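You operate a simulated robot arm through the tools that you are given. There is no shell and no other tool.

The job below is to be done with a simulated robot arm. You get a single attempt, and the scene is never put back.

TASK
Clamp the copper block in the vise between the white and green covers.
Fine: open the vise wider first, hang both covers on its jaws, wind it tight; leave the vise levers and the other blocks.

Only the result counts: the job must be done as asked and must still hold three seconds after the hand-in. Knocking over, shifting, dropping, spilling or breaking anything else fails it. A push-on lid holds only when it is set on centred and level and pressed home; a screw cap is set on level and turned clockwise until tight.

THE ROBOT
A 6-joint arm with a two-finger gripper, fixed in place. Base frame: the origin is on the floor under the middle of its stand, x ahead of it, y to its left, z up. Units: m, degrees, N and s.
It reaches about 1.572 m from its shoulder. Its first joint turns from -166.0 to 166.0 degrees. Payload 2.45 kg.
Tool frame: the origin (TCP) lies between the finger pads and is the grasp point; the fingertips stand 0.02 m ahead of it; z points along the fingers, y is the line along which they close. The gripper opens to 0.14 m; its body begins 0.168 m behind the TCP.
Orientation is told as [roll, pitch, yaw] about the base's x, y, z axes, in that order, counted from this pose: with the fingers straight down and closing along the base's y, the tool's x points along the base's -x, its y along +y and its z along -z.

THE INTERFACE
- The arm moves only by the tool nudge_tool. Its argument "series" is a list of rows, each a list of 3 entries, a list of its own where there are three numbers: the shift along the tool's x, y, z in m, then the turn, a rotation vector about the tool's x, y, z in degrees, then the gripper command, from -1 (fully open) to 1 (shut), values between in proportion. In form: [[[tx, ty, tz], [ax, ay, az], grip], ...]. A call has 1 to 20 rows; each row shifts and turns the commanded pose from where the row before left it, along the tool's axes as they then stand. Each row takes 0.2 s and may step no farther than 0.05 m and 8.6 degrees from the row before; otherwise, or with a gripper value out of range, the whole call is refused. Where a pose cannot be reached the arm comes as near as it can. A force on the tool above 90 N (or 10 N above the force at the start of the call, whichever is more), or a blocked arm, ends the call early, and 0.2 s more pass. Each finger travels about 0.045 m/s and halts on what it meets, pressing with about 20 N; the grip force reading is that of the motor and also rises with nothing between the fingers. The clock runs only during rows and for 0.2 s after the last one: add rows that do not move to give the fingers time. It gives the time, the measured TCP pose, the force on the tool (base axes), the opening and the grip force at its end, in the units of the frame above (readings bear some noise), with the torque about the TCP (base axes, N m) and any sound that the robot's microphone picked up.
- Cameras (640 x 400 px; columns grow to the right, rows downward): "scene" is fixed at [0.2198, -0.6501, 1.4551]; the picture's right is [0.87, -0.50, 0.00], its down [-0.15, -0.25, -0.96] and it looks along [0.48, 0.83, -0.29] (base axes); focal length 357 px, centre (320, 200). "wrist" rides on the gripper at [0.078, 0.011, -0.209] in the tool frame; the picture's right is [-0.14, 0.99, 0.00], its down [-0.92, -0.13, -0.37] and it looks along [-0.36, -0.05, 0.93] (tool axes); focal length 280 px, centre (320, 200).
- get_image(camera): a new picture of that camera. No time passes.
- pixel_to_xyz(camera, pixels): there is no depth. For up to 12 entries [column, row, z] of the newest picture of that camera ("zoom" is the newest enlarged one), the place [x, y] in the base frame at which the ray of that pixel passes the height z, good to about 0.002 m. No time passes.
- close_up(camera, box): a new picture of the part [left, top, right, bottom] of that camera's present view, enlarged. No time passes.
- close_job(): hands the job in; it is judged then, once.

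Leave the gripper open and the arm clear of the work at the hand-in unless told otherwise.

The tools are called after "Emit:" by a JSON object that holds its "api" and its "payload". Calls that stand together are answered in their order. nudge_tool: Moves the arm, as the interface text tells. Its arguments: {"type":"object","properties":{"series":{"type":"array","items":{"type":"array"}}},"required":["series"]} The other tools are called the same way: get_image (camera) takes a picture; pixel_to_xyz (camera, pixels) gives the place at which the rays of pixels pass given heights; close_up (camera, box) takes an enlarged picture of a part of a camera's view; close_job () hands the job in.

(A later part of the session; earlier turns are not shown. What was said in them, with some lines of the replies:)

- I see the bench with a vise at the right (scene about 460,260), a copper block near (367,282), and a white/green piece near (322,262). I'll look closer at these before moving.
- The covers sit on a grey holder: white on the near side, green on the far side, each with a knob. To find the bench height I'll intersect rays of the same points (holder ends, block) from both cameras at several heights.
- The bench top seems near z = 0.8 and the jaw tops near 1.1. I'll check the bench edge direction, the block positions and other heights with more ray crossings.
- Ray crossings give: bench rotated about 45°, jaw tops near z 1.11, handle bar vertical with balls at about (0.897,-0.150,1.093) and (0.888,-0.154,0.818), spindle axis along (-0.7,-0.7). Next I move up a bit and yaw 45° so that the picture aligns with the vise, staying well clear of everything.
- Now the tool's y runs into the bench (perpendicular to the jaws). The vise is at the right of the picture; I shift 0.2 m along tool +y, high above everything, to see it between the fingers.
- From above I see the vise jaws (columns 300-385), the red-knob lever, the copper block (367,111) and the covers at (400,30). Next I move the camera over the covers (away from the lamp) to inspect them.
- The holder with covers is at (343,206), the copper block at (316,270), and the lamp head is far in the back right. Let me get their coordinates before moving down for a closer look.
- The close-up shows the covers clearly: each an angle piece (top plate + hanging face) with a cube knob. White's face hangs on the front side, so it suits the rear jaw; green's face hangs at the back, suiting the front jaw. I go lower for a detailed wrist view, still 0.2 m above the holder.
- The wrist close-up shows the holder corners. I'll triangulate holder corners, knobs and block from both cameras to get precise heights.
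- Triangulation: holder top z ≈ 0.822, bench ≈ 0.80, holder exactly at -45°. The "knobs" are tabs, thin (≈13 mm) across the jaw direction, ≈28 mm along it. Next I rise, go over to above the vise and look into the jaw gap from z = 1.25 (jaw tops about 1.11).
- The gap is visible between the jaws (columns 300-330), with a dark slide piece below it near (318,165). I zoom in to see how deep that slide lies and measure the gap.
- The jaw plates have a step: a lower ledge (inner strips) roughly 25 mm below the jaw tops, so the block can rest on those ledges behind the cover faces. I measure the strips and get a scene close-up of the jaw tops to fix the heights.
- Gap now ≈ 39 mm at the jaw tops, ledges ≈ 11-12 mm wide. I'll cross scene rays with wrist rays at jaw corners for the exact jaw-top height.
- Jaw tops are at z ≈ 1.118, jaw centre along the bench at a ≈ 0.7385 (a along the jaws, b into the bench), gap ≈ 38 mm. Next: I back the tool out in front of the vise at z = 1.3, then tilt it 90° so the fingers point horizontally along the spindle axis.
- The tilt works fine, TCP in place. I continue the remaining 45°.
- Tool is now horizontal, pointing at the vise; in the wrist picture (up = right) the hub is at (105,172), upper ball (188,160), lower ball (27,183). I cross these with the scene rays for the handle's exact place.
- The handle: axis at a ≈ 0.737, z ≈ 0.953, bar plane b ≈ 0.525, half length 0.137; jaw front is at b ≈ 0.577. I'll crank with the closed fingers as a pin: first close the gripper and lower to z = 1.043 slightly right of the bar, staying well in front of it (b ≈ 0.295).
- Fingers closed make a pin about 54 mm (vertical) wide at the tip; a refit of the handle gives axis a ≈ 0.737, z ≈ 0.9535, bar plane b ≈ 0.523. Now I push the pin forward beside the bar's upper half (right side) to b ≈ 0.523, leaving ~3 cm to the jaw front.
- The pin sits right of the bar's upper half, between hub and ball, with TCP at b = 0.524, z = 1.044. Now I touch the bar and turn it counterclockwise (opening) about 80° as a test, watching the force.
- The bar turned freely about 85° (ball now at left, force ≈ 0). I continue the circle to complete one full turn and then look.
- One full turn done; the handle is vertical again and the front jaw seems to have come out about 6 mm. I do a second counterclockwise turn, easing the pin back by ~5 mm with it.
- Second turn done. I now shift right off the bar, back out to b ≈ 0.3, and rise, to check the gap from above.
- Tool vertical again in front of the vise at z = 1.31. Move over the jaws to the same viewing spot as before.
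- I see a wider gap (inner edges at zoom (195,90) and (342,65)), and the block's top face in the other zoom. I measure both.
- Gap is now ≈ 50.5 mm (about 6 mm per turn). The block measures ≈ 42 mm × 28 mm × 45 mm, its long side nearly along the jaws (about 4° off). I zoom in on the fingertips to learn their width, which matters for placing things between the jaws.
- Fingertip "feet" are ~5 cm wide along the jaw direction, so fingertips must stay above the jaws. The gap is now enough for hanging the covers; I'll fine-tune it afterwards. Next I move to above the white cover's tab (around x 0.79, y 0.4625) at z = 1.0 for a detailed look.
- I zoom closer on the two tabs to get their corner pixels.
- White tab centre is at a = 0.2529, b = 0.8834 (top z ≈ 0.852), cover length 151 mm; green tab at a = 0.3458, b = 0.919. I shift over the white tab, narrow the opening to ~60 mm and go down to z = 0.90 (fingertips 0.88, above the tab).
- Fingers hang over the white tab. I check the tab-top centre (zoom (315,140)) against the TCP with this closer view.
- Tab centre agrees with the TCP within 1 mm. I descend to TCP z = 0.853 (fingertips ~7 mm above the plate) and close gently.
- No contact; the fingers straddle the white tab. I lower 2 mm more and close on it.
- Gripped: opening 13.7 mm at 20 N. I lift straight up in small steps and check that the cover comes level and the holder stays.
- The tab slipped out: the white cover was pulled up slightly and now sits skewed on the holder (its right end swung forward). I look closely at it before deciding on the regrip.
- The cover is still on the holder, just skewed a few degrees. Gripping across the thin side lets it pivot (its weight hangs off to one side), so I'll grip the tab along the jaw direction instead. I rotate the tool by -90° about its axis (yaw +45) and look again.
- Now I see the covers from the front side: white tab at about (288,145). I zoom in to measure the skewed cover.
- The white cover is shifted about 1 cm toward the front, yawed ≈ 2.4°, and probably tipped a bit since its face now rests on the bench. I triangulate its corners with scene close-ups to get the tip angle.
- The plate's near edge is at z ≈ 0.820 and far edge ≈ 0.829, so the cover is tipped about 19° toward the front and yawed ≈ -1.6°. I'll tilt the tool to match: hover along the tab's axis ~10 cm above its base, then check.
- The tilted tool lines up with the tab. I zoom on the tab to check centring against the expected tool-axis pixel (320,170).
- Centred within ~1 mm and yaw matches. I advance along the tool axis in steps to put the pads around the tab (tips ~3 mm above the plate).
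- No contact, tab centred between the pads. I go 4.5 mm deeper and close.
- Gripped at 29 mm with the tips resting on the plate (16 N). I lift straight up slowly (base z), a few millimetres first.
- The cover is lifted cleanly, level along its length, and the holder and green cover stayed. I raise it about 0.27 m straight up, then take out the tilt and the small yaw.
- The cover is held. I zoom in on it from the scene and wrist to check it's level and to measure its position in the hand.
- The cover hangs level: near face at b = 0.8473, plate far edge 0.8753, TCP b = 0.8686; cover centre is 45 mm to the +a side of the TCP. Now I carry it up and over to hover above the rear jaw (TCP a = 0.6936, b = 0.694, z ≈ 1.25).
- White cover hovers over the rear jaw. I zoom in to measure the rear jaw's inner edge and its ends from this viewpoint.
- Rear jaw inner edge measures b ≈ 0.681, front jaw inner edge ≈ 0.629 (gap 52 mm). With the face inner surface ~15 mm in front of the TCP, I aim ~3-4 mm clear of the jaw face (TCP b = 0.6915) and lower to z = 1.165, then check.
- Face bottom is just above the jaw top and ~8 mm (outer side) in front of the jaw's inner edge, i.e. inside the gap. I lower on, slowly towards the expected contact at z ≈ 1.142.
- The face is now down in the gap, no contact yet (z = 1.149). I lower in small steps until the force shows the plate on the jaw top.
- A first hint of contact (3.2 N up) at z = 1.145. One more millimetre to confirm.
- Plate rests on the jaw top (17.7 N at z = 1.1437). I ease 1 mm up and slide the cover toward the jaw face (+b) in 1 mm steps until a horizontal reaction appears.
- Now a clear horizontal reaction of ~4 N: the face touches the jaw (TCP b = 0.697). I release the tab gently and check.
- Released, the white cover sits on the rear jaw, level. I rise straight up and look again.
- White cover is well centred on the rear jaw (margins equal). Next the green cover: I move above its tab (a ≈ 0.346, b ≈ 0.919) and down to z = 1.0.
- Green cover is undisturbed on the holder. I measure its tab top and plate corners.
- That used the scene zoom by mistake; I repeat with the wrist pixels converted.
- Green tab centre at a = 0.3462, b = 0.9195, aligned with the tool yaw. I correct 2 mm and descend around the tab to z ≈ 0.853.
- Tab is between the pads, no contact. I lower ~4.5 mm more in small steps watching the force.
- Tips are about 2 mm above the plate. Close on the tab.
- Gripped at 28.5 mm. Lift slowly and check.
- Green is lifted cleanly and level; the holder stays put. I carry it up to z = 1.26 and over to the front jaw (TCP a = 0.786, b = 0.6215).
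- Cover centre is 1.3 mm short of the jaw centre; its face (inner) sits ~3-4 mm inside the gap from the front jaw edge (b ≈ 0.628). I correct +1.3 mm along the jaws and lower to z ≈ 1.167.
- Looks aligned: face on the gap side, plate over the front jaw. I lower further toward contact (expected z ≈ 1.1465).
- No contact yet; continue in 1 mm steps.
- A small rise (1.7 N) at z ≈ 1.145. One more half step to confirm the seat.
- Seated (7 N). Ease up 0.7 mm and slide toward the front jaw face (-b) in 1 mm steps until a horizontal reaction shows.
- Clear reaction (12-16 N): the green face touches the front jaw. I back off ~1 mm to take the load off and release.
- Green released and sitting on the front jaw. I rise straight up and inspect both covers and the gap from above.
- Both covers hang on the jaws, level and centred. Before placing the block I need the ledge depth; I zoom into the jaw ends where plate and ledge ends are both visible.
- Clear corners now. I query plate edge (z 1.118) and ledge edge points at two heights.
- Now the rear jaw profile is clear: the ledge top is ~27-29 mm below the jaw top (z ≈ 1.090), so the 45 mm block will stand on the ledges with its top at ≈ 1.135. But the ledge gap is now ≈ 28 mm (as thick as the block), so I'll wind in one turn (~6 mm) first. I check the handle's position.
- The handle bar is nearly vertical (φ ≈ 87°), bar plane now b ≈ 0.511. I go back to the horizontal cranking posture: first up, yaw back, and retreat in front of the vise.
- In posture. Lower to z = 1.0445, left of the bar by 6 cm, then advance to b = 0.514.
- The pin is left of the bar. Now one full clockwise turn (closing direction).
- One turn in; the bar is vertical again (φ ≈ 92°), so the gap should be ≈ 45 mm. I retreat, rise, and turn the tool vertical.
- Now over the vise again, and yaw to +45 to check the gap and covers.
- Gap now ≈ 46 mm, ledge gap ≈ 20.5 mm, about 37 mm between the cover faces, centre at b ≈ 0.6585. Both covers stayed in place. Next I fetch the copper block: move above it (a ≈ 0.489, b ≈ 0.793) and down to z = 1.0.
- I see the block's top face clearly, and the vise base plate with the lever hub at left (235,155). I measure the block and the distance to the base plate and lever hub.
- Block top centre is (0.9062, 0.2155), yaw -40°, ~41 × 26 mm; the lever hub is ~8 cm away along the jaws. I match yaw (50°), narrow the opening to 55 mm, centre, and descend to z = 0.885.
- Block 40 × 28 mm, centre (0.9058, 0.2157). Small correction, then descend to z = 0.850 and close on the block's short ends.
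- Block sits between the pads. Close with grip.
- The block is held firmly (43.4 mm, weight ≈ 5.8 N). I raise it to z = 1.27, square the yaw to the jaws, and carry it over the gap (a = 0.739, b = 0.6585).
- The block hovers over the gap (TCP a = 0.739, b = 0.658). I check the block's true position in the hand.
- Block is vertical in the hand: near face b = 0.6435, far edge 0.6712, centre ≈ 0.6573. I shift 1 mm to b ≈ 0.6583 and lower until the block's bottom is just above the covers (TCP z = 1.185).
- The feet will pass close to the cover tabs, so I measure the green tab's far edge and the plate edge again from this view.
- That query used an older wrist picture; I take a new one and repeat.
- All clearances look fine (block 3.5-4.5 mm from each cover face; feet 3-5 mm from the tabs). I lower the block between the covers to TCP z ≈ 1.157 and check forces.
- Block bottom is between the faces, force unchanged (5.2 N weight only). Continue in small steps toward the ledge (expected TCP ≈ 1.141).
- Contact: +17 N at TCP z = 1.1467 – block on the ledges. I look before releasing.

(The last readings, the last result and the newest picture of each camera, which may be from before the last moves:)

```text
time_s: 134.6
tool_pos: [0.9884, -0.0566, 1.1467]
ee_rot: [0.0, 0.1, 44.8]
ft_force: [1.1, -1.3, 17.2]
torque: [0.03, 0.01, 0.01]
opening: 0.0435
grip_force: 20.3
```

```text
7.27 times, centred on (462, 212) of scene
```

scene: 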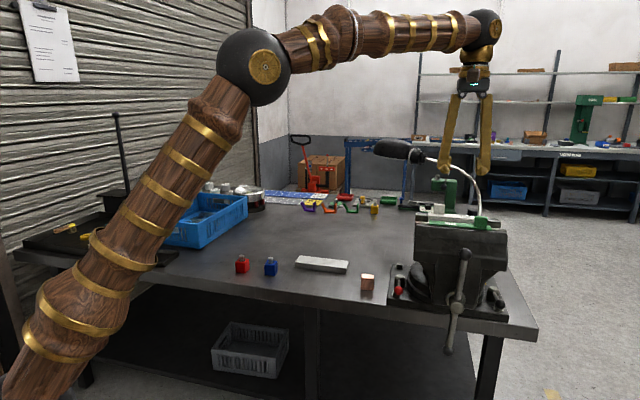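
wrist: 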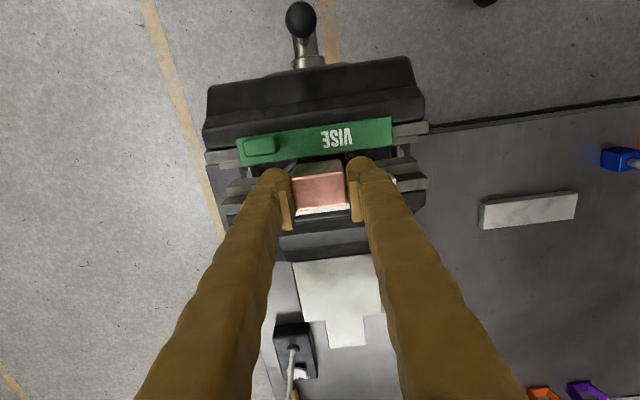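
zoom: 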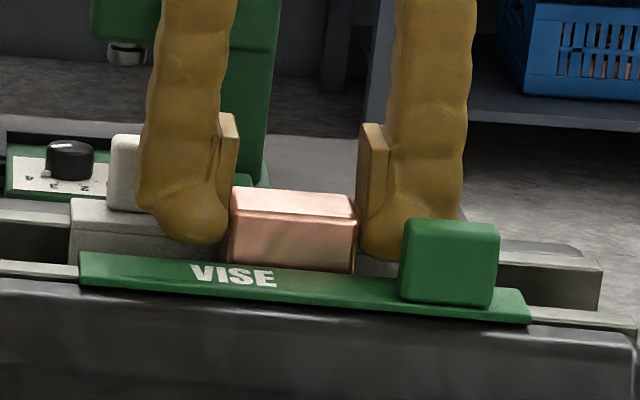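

Everything looks right: block between the cover faces, standing on the ledges. I ease up 0.8 mm, open modestly (to ~58 mm) and check that the block stays.

Emit:
{"api": "nudge_tool", "payload": {"series": [[[0, 0, -0.0008], [0, 0, 0], 1], [[0, 0, 0], [0, 0, 0], 0.3], [[0, 0, 0], [0, 0, 0], 0.17], [[0, 0, 0], [0, 0, 0], 0.17]]}}

Emit:
{"api": "close_up", "payload": {"camera": "scene", "box": [425, 185, 500, 240]}}

Emit:
{"api": "close_up", "payload": {"camera": "wrist", "box": [200, 80, 440, 230]}}

```text
time_s: 135.6
tool_pos: [0.9878, -0.0568, 1.1477]
ee_rot: [0.0, 0.0, 44.8]
ft_force: [-0.3, 0.3, 0.7]
torque: [-0.02, 0.02, 0.03]
opening: 0.0582
grip_force: 0.0
```

```text
7.27 times, centred on (462, 212) of scene
```

zoom: 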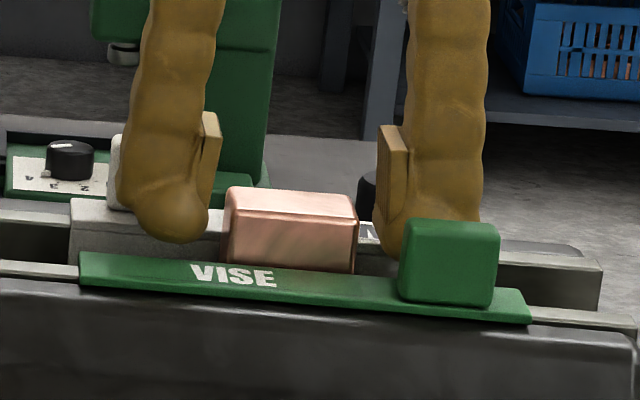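

```text
2.67 times, centred on (320, 155) of wrist
```

zoom: 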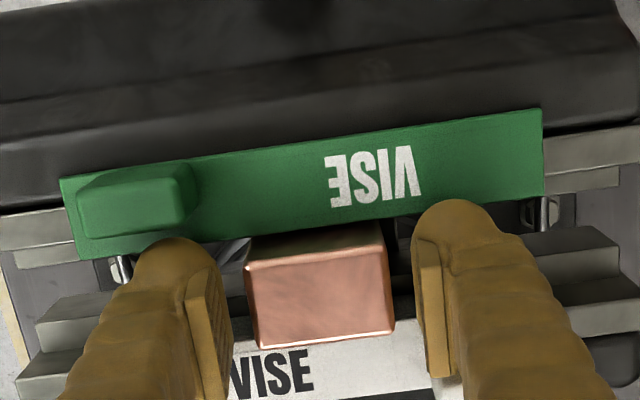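

The block stays upright on the ledges. I rise straight up, slowly first.

Emit:
{"api": "nudge_tool", "payload": {"series": [[[0, 0, -0.005], [0, 0, 0], 0.17], [[0, 0, -0.015], [0, 0, 0], 0.17], [[0, 0, -0.03], [0, 0, 0], 0.17], [[0, 0, -0.04], [0, 0, 0], 0.17], [[0, 0, -0.04], [0, 0, 0], 0.17], [[0, 0, -0.025], [0, 0, 0], 0.17], [[0, 0, 0], [0, 0, 0], 0.17]]}}

Emit:
{"api": "get_image", "payload": {"camera": "wrist"}}

Emit:
{"api": "close_up", "payload": {"camera": "wrist", "box": [220, 80, 420, 210]}}

Emit:
{"api": "close_up", "payload": {"camera": "scene", "box": [415, 185, 510, 245]}}

```text
time_s: 137.2
tool_pos: [0.987, -0.0568, 1.3015]
ee_rot: [0.1, 0.0, 44.8]
ft_force: [-0.3, -0.4, 0.1]
torque: [0.0, 0.03, 0.0]
opening: 0.0584
grip_force: 0.3
```

```text
taken
```

wrist: 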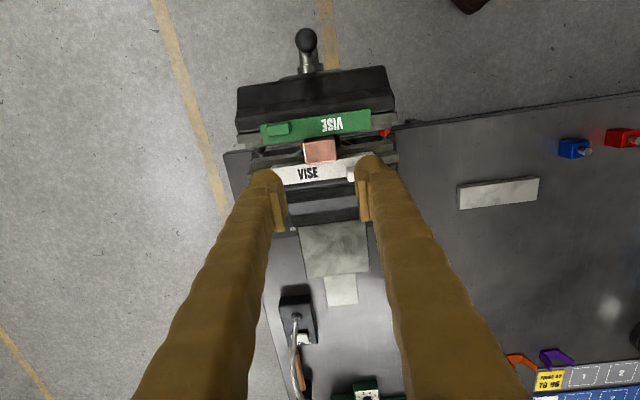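

```text
3.08 times, centred on (320, 145) of wrist
```

zoom: 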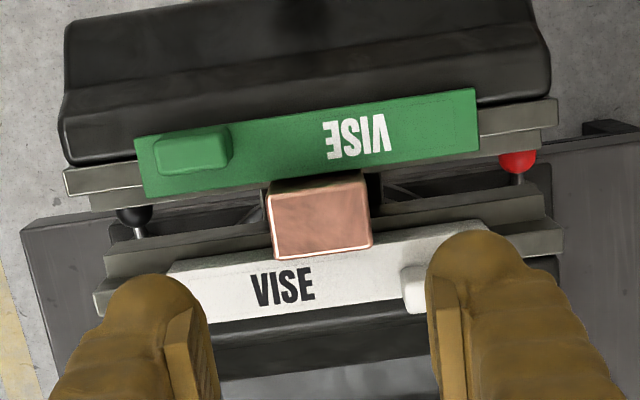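

```text
6.67 times, centred on (462, 215) of scene
```

zoom: 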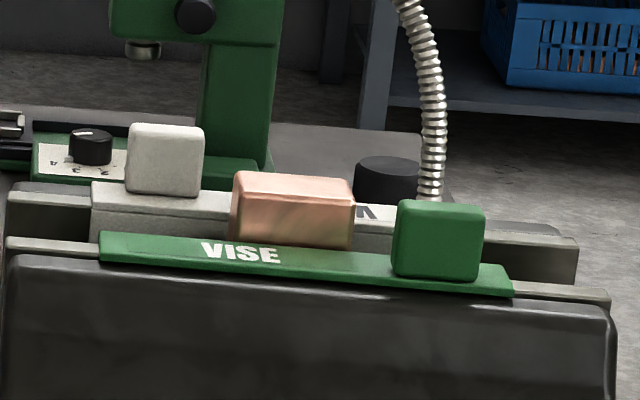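

The block stands upright between the white and green covers, centred. Now the tightening: back to the cranking posture (yaw back, retreat, tilt horizontal), as before.

Emit:
{"api": "nudge_tool", "payload": {"series": [[[0, 0, 0], [0, 0, 7.5], 0.17], [[0, 0, 0], [0, 0, 7.5], 0.17], [[0, 0, 0], [0, 0, 7.5], 0.17], [[0, 0, 0], [0, 0, 7.5], 0.17], [[0, 0, 0], [0, 0, 7.5], 0.17], [[0, 0, 0], [0, 0, 7.5], 0.17], [[0, 0, 0], [0, 0, 7.5], 0.17], [[0, 0, 0], [0, 0, 7.5], 0.17], [[0, 0, 0], [0, 0, 7.5], 0.17], [[0, 0, 0], [0, 0, 7.5], 0.17], [[0, 0, 0], [0, 0, 7.5], 0.17], [[0, 0, 0], [0, 0, 7.5], 0.17], [[0, 0, 0], [0, 0, 0], 0.17]]}}

Emit:
{"api": "nudge_tool", "payload": {"series": [[[0.0079, -0.0453, 0], [0, 0, 0], 1], [[0.0079, -0.0453, 0], [0, 0, 0], 1], [[0.0079, -0.0453, 0], [0, 0, 0], 1], [[0.0079, -0.0453, 0], [0, 0, 0], 1], [[0.0079, -0.0453, 0], [0, 0, 0], 1], [[0.0079, -0.0453, 0], [0, 0, 0], 1], [[0.0079, -0.0453, 0], [0, 0, 0], 1], [[0.0079, -0.0453, 0], [0, 0, 0], 1], [[0, 0, 0], [0, 0, 0], 1]]}}

Emit:
{"api": "nudge_tool", "payload": {"series": [[[0, 0, 0], [-7.5, 0, 0], 1], [[0, 0, 0], [-7.5, 0, 0], 1], [[0, 0, 0], [-7.5, 0, 0], 1], [[0, 0, 0], [-7.5, 0, 0], 1], [[0, 0, 0], [-7.5, 0, 0], 1], [[0, 0, 0], [-7.5, 0, 0], 1], [[0, 0, 0], [-7.5, 0, 0], 1], [[0, 0, 0], [-7.5, 0, 0], 1], [[0, 0, 0], [-7.5, 0, 0], 1], [[0, 0, 0], [-7.5, 0, 0], 1], [[0, 0, 0], [-7.5, 0, 0], 1], [[0, 0, 0], [-7.5, 0, 0], 1], [[0, 0, 0], [0, 0, 0], 1]]}}

```text
time_s: 140.0
tool_pos: [0.9894, -0.0572, 1.3012]
ee_rot: [0.0, 0.0, -45.3]
ft_force: [0.2, 0.5, 0.0]
torque: [-0.03, 0.01, -0.02]
opening: 0.0581
grip_force: 0.1
```

```text
time_s: 142.0
tool_pos: [0.6851, -0.2677, 1.3016]
ee_rot: [0.1, 0.0, -45.1]
ft_force: [0.1, 0.0, -0.1]
torque: [0.0, 0.01, -0.02]
opening: 0.0
grip_force: 20.3
```

```text
time_s: 144.8
tool_pos: [0.6864, -0.2664, 1.3024]
ee_rot: [90.1, 0.0, -45.3]
ft_force: [0.0, 0.2, 0.3]
torque: [0.01, 0.02, 0.02]
opening: 0.0
grip_force: 20.2
```

In posture at b = 0.297. Lower to z = 1.0445 left of the bar, then advance to b = 0.518.

Emit:
{"api": "nudge_tool", "payload": {"series": [[[-0.0043, -0.043, 0], [0, 0, 0], 1], [[0, -0.043, 0], [0, 0, 0], 1], [[0, -0.043, 0], [0, 0, 0], 1], [[0, -0.043, 0], [0, 0, 0], 1], [[0, -0.043, 0], [0, 0, 0], 1], [[0, -0.043, 0], [0, 0, 0], 1], [[0, 0, 0.0442], [0, 0, 0], 1], [[0, 0, 0.0442], [0, 0, 0], 1], [[0, 0, 0.0442], [0, 0, 0], 1], [[0, 0, 0.0442], [0, 0, 0], 1], [[0, 0, 0.0442], [0, 0, 0], 1], [[0, 0, 0], [0, 0, 0], 1]]}}

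Emit:
{"api": "get_image", "payload": {"camera": "wrist"}}

```text
time_s: 147.4
tool_pos: [0.8462, -0.1159, 1.0443]
ee_rot: [90.0, 0.0, -45.2]
ft_force: [0.4, -0.1, -0.1]
torque: [0.01, 0.0, -0.02]
opening: 0.0002
grip_force: 20.0
```

```text
taken
```

wrist: 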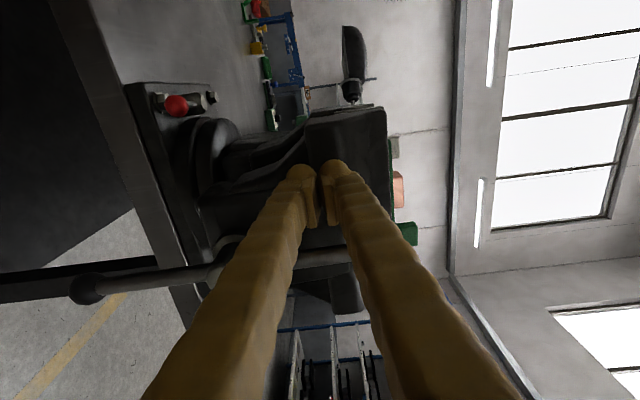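

Ready. I turn clockwise 240° first and read the force.

Emit:
{"api": "nudge_tool", "payload": {"series": [[[-0.0277, 0, 0], [0, 0, 0], 1], [[-0.0326, 0.0048, 0], [0, 0, 0], 1], [[-0.0323, -0.0066, 0], [0, 0, 0], 1], [[-0.028, -0.0172, 0], [0, 0, 0], 1], [[-0.0205, -0.0258, 0], [0, 0, 0], 1], [[-0.0104, -0.0313, 0], [0, 0, 0], 1], [[0.0009, -0.0329, 0], [0, 0, 0], 1], [[0.0121, -0.0307, 0], [0, 0, 0], 1], [[0.0218, -0.0246, 0], [0, 0, 0], 1], [[0.029, -0.0157, 0], [0, 0, 0], 1], [[0.0326, -0.0048, 0], [0, 0, 0], 1], [[0.0323, 0.0066, 0], [0, 0, 0], 1], [[0.028, 0.0172, 0], [0, 0, 0], 1], [[0, 0, 0], [0, 0, 0], 1]]}}

Emit:
{"api": "get_image", "payload": {"camera": "wrist"}}

```text
time_s: 150.4
tool_pos: [0.8437, -0.1105, 0.8817]
ee_rot: [90.0, 0.0, -45.3]
ft_force: [0.9, 0.2, 0.6]
torque: [-0.02, -0.03, 0.04]
opening: 0.0
grip_force: 20.2
```

```text
taken
```

wrist: 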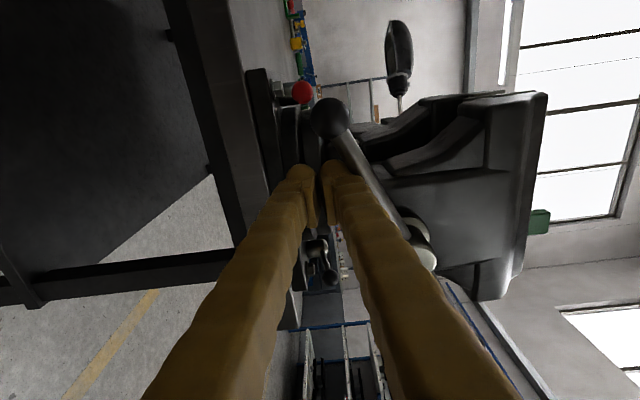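

Free turning so far. Continue 60° and check, then 60° more.

Emit:
{"api": "nudge_tool", "payload": {"series": [[[0.0205, 0.0258, 0.0005], [0, 0, 0], 1], [[0.0104, 0.0313, 0.0005], [0, 0, 0], 1], [[-0.0009, 0.0329, 0.0005], [0, 0, 0], 1], [[0, 0, 0], [0, 0, 0], 1]]}}

Emit:
{"api": "nudge_tool", "payload": {"series": [[[-0.0121, 0.0307, 0.0005], [0, 0, 0], 1], [[-0.0218, 0.0246, 0.0005], [0, 0, 0], 1], [[-0.029, 0.0157, 0.0005], [0, 0, 0], 1], [[0, 0, 0], [0, 0, 0], 1]]}}

Emit:
{"api": "get_image", "payload": {"camera": "wrist"}}

```text
time_s: 151.4
tool_pos: [0.8218, -0.0883, 0.9739]
ee_rot: [90.0, 0.1, -45.2]
ft_force: [-0.5, 0.8, -0.3]
torque: [0.0, 0.0, 0.0]
opening: 0.0
grip_force: 20.1
```

```text
time_s: 152.1
tool_pos: [0.8447, -0.1101, 1.0259]
ee_rot: [89.5, 0.5, -44.4]
ft_force: [-14.3, 7.6, -3.4]
torque: [-0.16, -0.34, 0.0]
opening: 0.0
grip_force: 20.1
stopped in row 3: the force on the tool passed its limit at 156 N (the readings are from after the stop); the commanded pose is now the measured one
```

```text
taken
```

wrist: 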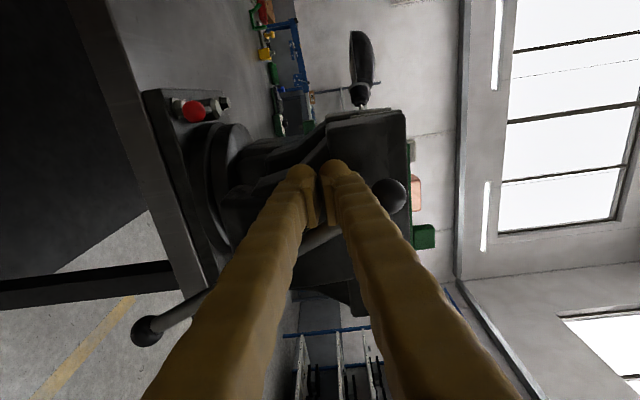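

The force passed its limit (156 N) partway through the last step: the screw has become tight with the bar at about φ ≈ 113°. I push again in small tangential steps to see whether it gives any further under steady load.

Emit:
{"api": "nudge_tool", "payload": {"series": [[[-0.0015, 0.0013, 0], [0, 0, 0], 1], [[-0.0015, 0.0013, 0], [0, 0, 0], 1], [[0, 0, 0], [0, 0, 0], 1]]}}

Emit:
{"api": "nudge_tool", "payload": {"series": [[[-0.0015, 0.0013, 0], [0, 0, 0], 1], [[-0.0015, 0.0013, 0], [0, 0, 0], 1], [[0, 0, 0], [0, 0, 0], 1]]}}

```text
time_s: 152.9
tool_pos: [0.8459, -0.1108, 1.0257]
ee_rot: [89.4, 0.7, -44.1]
ft_force: [-59.6, 36.8, -43.0]
torque: [-0.59, -0.96, 0.04]
opening: 0.0
grip_force: 19.9
```

```text
time_s: 153.3
tool_pos: [0.8452, -0.1101, 1.0246]
ee_rot: [89.2, 0.9, -44.0]
ft_force: [-9.7, 6.0, -2.8]
torque: [-0.12, -0.19, 0.03]
opening: 0.0001
grip_force: 19.9
stopped in row 1: the force on the tool passed its limit at 95 N (the readings are from after the stop); the commanded pose is now the measured one
```

It holds at ~80-95 N without moving: the vise is tight. I back the pin off the bar (opposite direction) and retreat straight out.

Emit:
{"api": "nudge_tool", "payload": {"series": [[[0.01, -0.009, 0], [0, 0, 0], 1], [[0.02, -0.018, 0], [0, 0, 0], 1], [[0, 0, -0.04], [0, 0, 0], 1], [[0, 0, -0.045], [0, 0, 0], 1], [[0, 0, -0.045], [0, 0, 0], 1], [[0, 0, -0.045], [0, 0, 0], 1], [[0, 0, -0.045], [0, 0, 0], 1], [[0, 0, 0], [0, 0, 0], 1]]}}

Emit:
{"api": "get_image", "payload": {"camera": "wrist"}}

Emit:
{"api": "get_image", "payload": {"camera": "scene"}}

```text
time_s: 155.1
tool_pos: [0.6707, -0.2476, 1.0028]
ee_rot: [89.3, 0.7, -44.0]
ft_force: [0.3, -0.5, -0.4]
torque: [0.04, 0.02, 0.04]
opening: 0.0
grip_force: 20.3
```

```text
taken
```

wrist: 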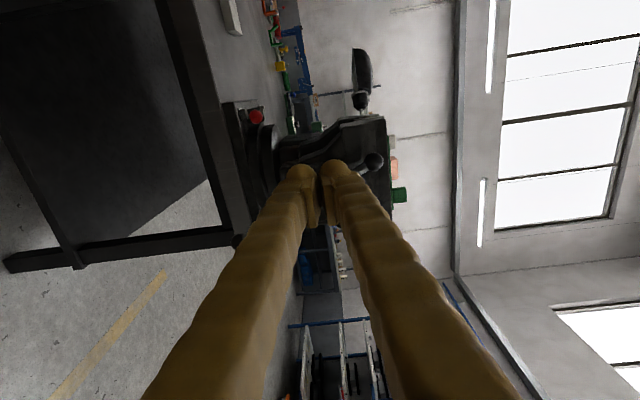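

```text
taken
```

scene: 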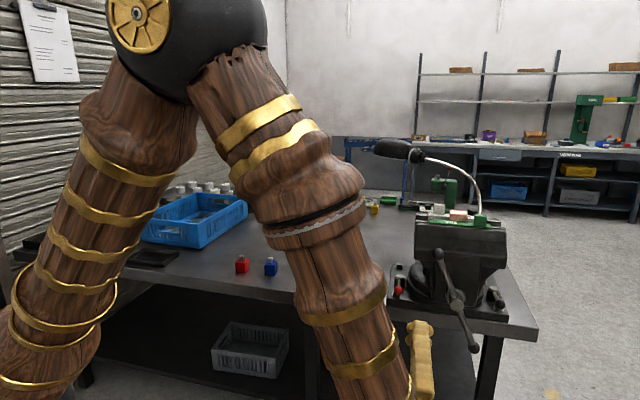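

The handle rests at about 115°. I zoom in on the jaws.

Emit:
{"api": "close_up", "payload": {"camera": "scene", "box": [410, 190, 515, 260]}}

Emit:
{"api": "nudge_tool", "payload": {"series": [[[0, 0.045, 0], [0, 0, 0], 0], [[0, 0.045, 0], [0, 0, 0], 0], [[0, 0.045, 0], [0, 0, 0], 0], [[0, 0.045, 0], [0, 0, 0], 0], [[0, 0.045, 0], [0, 0, 0], 0], [[0, 0.045, 0], [0, 0, 0], 0], [[0, 0.03, 0], [0, 0, 0], 0], [[0, 0, 0], [0, 0, 0], 0]]}}

Emit:
{"api": "nudge_tool", "payload": {"series": [[[0, 0, 0], [7.4, 0, 0], 0], [[0, 0, 0], [7.4, 0, 0], 0], [[0, 0, 0], [7.4, 0, 0], 0], [[0, 0, 0], [7.4, 0, 0], 0], [[0, 0, 0], [7.4, 0, 0], 0], [[0, 0, 0], [7.4, 0, 0], 0], [[0, 0, 0], [7.4, 0, 0], 0], [[0, 0, 0], [7.4, 0, 0], 0], [[0, 0, 0], [7.4, 0, 0], 0], [[0, 0, 0], [7.4, 0, 0], 0], [[0, 0, 0], [7.4, 0, 0], 0], [[0, 0, 0], [7.4, 0, 0], 0], [[0, 0, 0], [0, 0, 0], 0]]}}

```text
5.71 times, centred on (462, 225) of scene
```

zoom: 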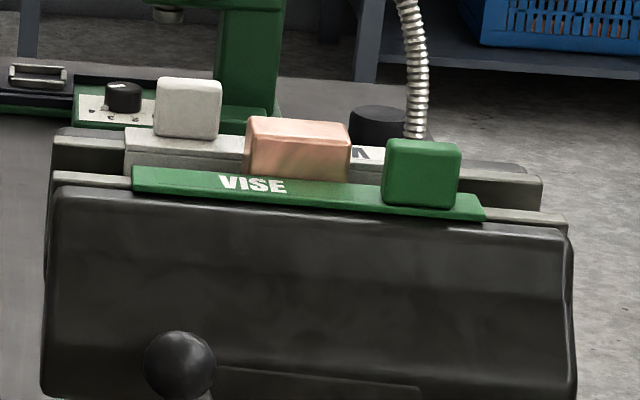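

```text
time_s: 156.9
tool_pos: [0.6756, -0.2469, 1.3028]
ee_rot: [89.4, 0.7, -43.9]
ft_force: [-0.7, -0.2, 0.7]
torque: [0.03, 0.0, 0.0]
opening: 0.07
grip_force: 0.1
```

```text
time_s: 159.7
tool_pos: [0.6777, -0.2471, 1.302]
ee_rot: [0.4, 0.7, -44.0]
ft_force: [-0.7, 0.1, -0.9]
torque: [-0.01, -0.04, 0.03]
opening: 0.0701
grip_force: 0.1
```

I move over the vise for a top view of the clamped block.

Emit:
{"api": "nudge_tool", "payload": {"series": [[[-0.003, 0.045, 0], [0, 0, 0], -0.3], [[-0.003, 0.045, 0], [0, 0, 0], -0.3], [[-0.003, 0.045, 0], [0, 0, 0], -0.3], [[-0.003, 0.045, 0], [0, 0, 0], -0.3], [[-0.003, 0.045, 0], [0, 0, 0], -0.3], [[-0.003, 0.045, 0], [0, 0, 0], -0.3], [[-0.003, 0.045, 0], [0, 0, 0], -0.3], [[-0.003, 0.045, 0], [0, 0, 0], -0.3], [[0, 0, 0], [0, 0, 0], -0.3]]}}

Emit:
{"api": "get_image", "payload": {"camera": "wrist"}}

Emit:
{"api": "close_up", "payload": {"camera": "wrist", "box": [250, 90, 410, 270]}}

Emit:
{"api": "close_up", "payload": {"camera": "wrist", "box": [280, 130, 370, 220]}}

```text
time_s: 161.7
tool_pos: [0.943, -0.0053, 1.3045]
ee_rot: [0.4, 0.7, -44.1]
ft_force: [-0.6, -0.3, -0.2]
torque: [0.02, -0.01, 0.02]
opening: 0.0908
grip_force: 0.0
```

```text
taken
```

wrist: 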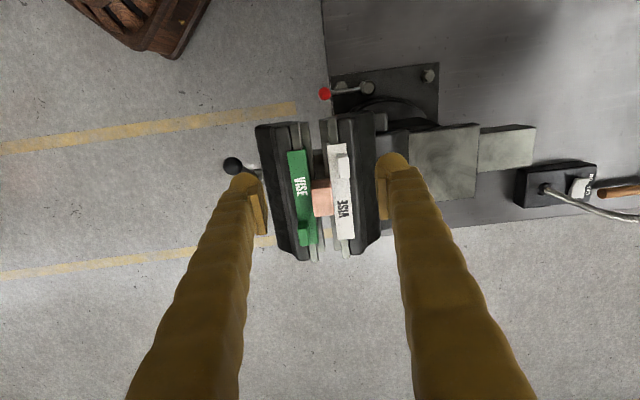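

```text
2.22 times, centred on (330, 180) of wrist
```

zoom: 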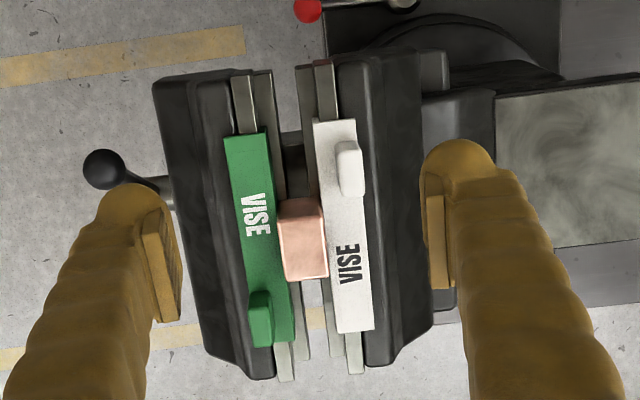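

```text
4.44 times, centred on (325, 175) of wrist
```

zoom: 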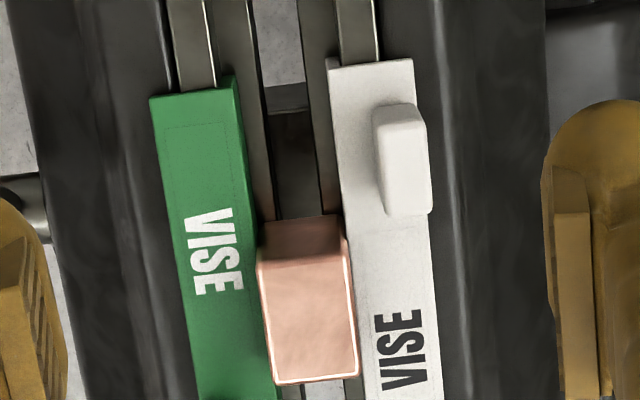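

The block sits between green and white faces. I check the distance between the cover faces now versus the block thickness.

Emit:
{"api": "pixel_to_xyz", "payload": {"camera": "zoom", "pixels": [[238, 78, 1.122], [327, 62, 1.122], [276, 398, 1.122], [364, 398, 1.122], [259, 258, 1.141], [346, 250, 1.141], [276, 384, 1.141], [356, 372, 1.141]]}}

Emit:
{"api": "close_up", "payload": {"camera": "wrist", "box": [300, 165, 345, 225]}}

Emit:
{"api": "get_image", "payload": {"camera": "scene"}}

```text
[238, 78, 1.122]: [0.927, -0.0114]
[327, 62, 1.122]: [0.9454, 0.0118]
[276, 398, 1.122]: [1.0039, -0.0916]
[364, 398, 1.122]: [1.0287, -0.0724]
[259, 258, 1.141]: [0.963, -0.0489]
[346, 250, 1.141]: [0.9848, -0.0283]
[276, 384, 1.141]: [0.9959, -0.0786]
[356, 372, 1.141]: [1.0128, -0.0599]
```

```text
6.67 times, centred on (322, 195) of wrist
```

zoom: 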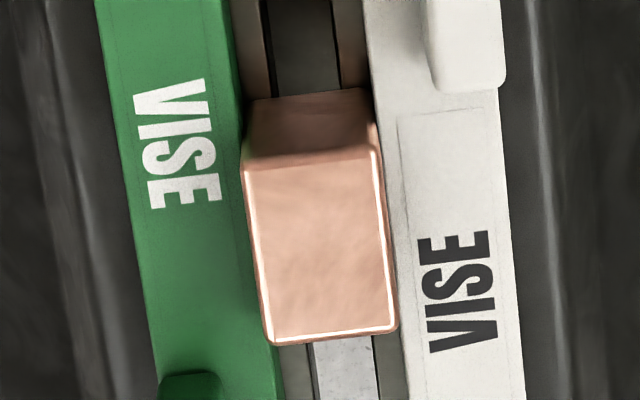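

```text
taken
```

scene: 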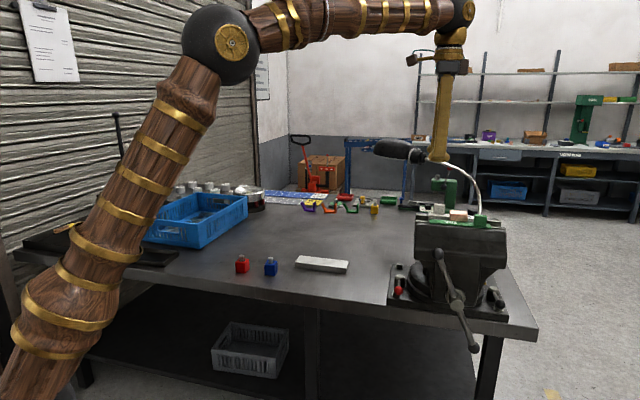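

Cover faces are now ~30 mm apart, equal to the block thickness: it is clamped flush. I check the handle ball's position to see whether the handle crept back after release.

Emit:
{"api": "pixel_to_xyz", "payload": {"camera": "wrist", "pixels": [[232, 165, 1.07], [232, 165, 1.08], [232, 165, 1.09]]}}

Emit:
{"api": "close_up", "payload": {"camera": "scene", "box": [400, 200, 530, 360]}}

Emit:
{"api": "pixel_to_xyz", "payload": {"camera": "scene", "pixels": [[438.5, 254.5, 1.07], [438.5, 254.5, 1.08], [475, 349, 0.83], [475, 349, 0.84]]}}

```text
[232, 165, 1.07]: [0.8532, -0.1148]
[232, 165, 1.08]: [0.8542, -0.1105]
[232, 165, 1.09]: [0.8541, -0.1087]
```

```text
2.50 times, centred on (465, 280) of scene
```

zoom: 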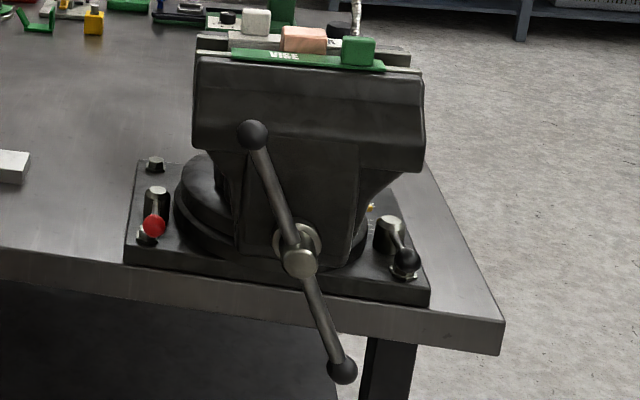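

```text
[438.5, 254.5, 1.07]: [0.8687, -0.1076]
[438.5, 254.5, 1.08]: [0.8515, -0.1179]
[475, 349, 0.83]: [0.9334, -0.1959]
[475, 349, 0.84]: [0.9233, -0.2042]
```

The ball is at a = 0.682, z ≈ 1.08 (φ ≈ 114°), unchanged since the push: the vise holds tight, and both swivel levers are as they were. Now I clear the arm: rise, open the gripper fully and move back to the starting area.

Emit:
{"api": "nudge_tool", "payload": {"series": [[[0, 0, -0.04], [0, 0, 0], -0.5], [[0, 0, -0.04], [0, 0, 0], -1], [[0.0313, -0.0345, 0], [0, 0, 0], -1], [[0.0313, -0.0345, 0], [0, 0, 0], -1], [[0.0313, -0.0345, 0], [0, 0, 0], -1], [[0.0313, -0.0345, 0], [0, 0, 0], -1], [[0.0313, -0.0345, 0], [0, 0, 0], -1], [[0.0313, -0.0345, 0], [0, 0, 0], -1], [[0, 0, 0], [0, 0, 0], -1], [[0, 0, 0], [0, 0, 0], -1], [[0, 0, 0], [0, 0, 0], -1], [[0, 0, 0], [0, 0, 0], -1]]}}

Emit:
{"api": "get_image", "payload": {"camera": "scene"}}

Emit:
{"api": "close_up", "payload": {"camera": "scene", "box": [410, 190, 515, 260]}}

Emit:
{"api": "close_up", "payload": {"camera": "scene", "box": [220, 230, 400, 310]}}

Emit:
{"api": "get_image", "payload": {"camera": "wrist"}}

```text
time_s: 164.3
tool_pos: [0.6668, -0.0252, 1.3836]
ee_rot: [0.5, 0.7, -44.0]
ft_force: [0.2, 0.5, 0.4]
torque: [-0.01, -0.01, 0.01]
opening: 0.1401
grip_force: 0.0
```

```text
taken
```

scene: 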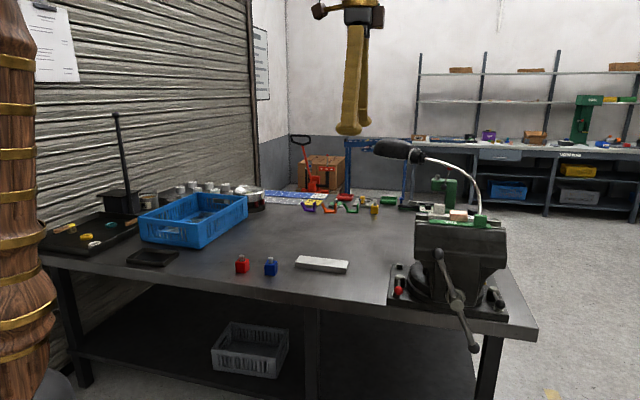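

```text
5.71 times, centred on (462, 225) of scene
```

zoom: 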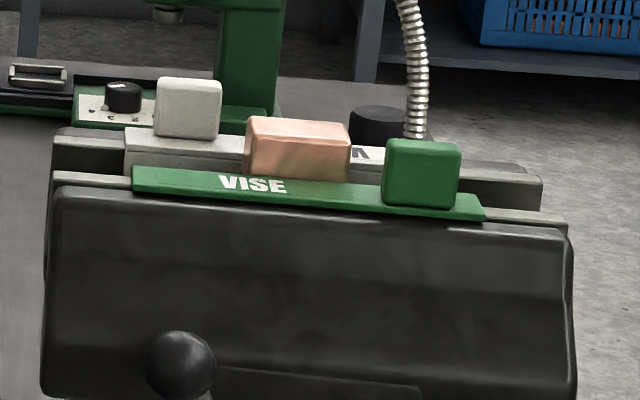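

```text
3.56 times, centred on (310, 270) of scene
```

zoom: 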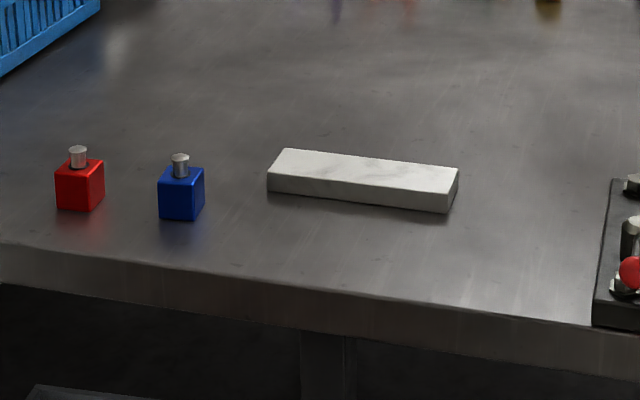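

```text
taken
```

wrist: 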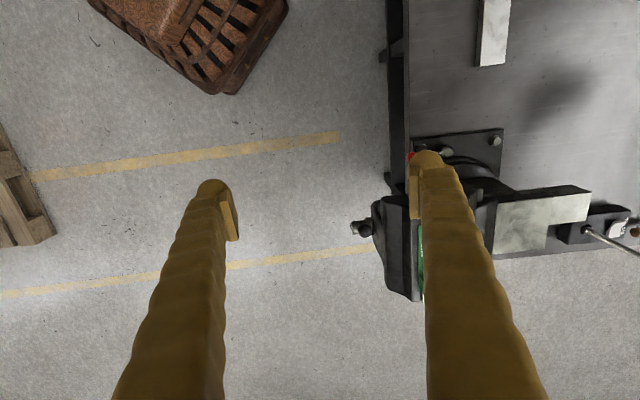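

The gripper is open and the arm is clear. The copper block is clamped between the white and green covers, and the handle hasn't crept back. The red and blue blocks and the holder look the same as at the start, and both vise levers are untouched. I hand in the job.

Emit:
{"api": "close_job", "payload": {}}

```text
The job is handed in.
```

The copper block is clamped in the vise between the white cover (rear jaw) and the green cover (front jaw). I've handed the job in but don't have the verdict yet.

- **Opening:** I opened the vise from about 38 mm to 51 mm and hung both covers centred on the jaws. Then I closed it one turn so the block could stand on the ledges inside the jaws.
- **Tightness:** I wound the handle clockwise until it stopped. It held about 80–95 N of push without moving, and it did not creep back after I let go. The cover faces measure about 30 mm apart, the same as the block's thickness.
- **One slip:** the white cover slid out of the gripper on my first lift and ended up skewed on its holder. I gripped it again and placed it without further trouble.
- **Everything else:** in the last pictures the red and blue blocks, the cover holder and both vise levers look unmoved.

The gripper is open and the arm is clear of the vise.
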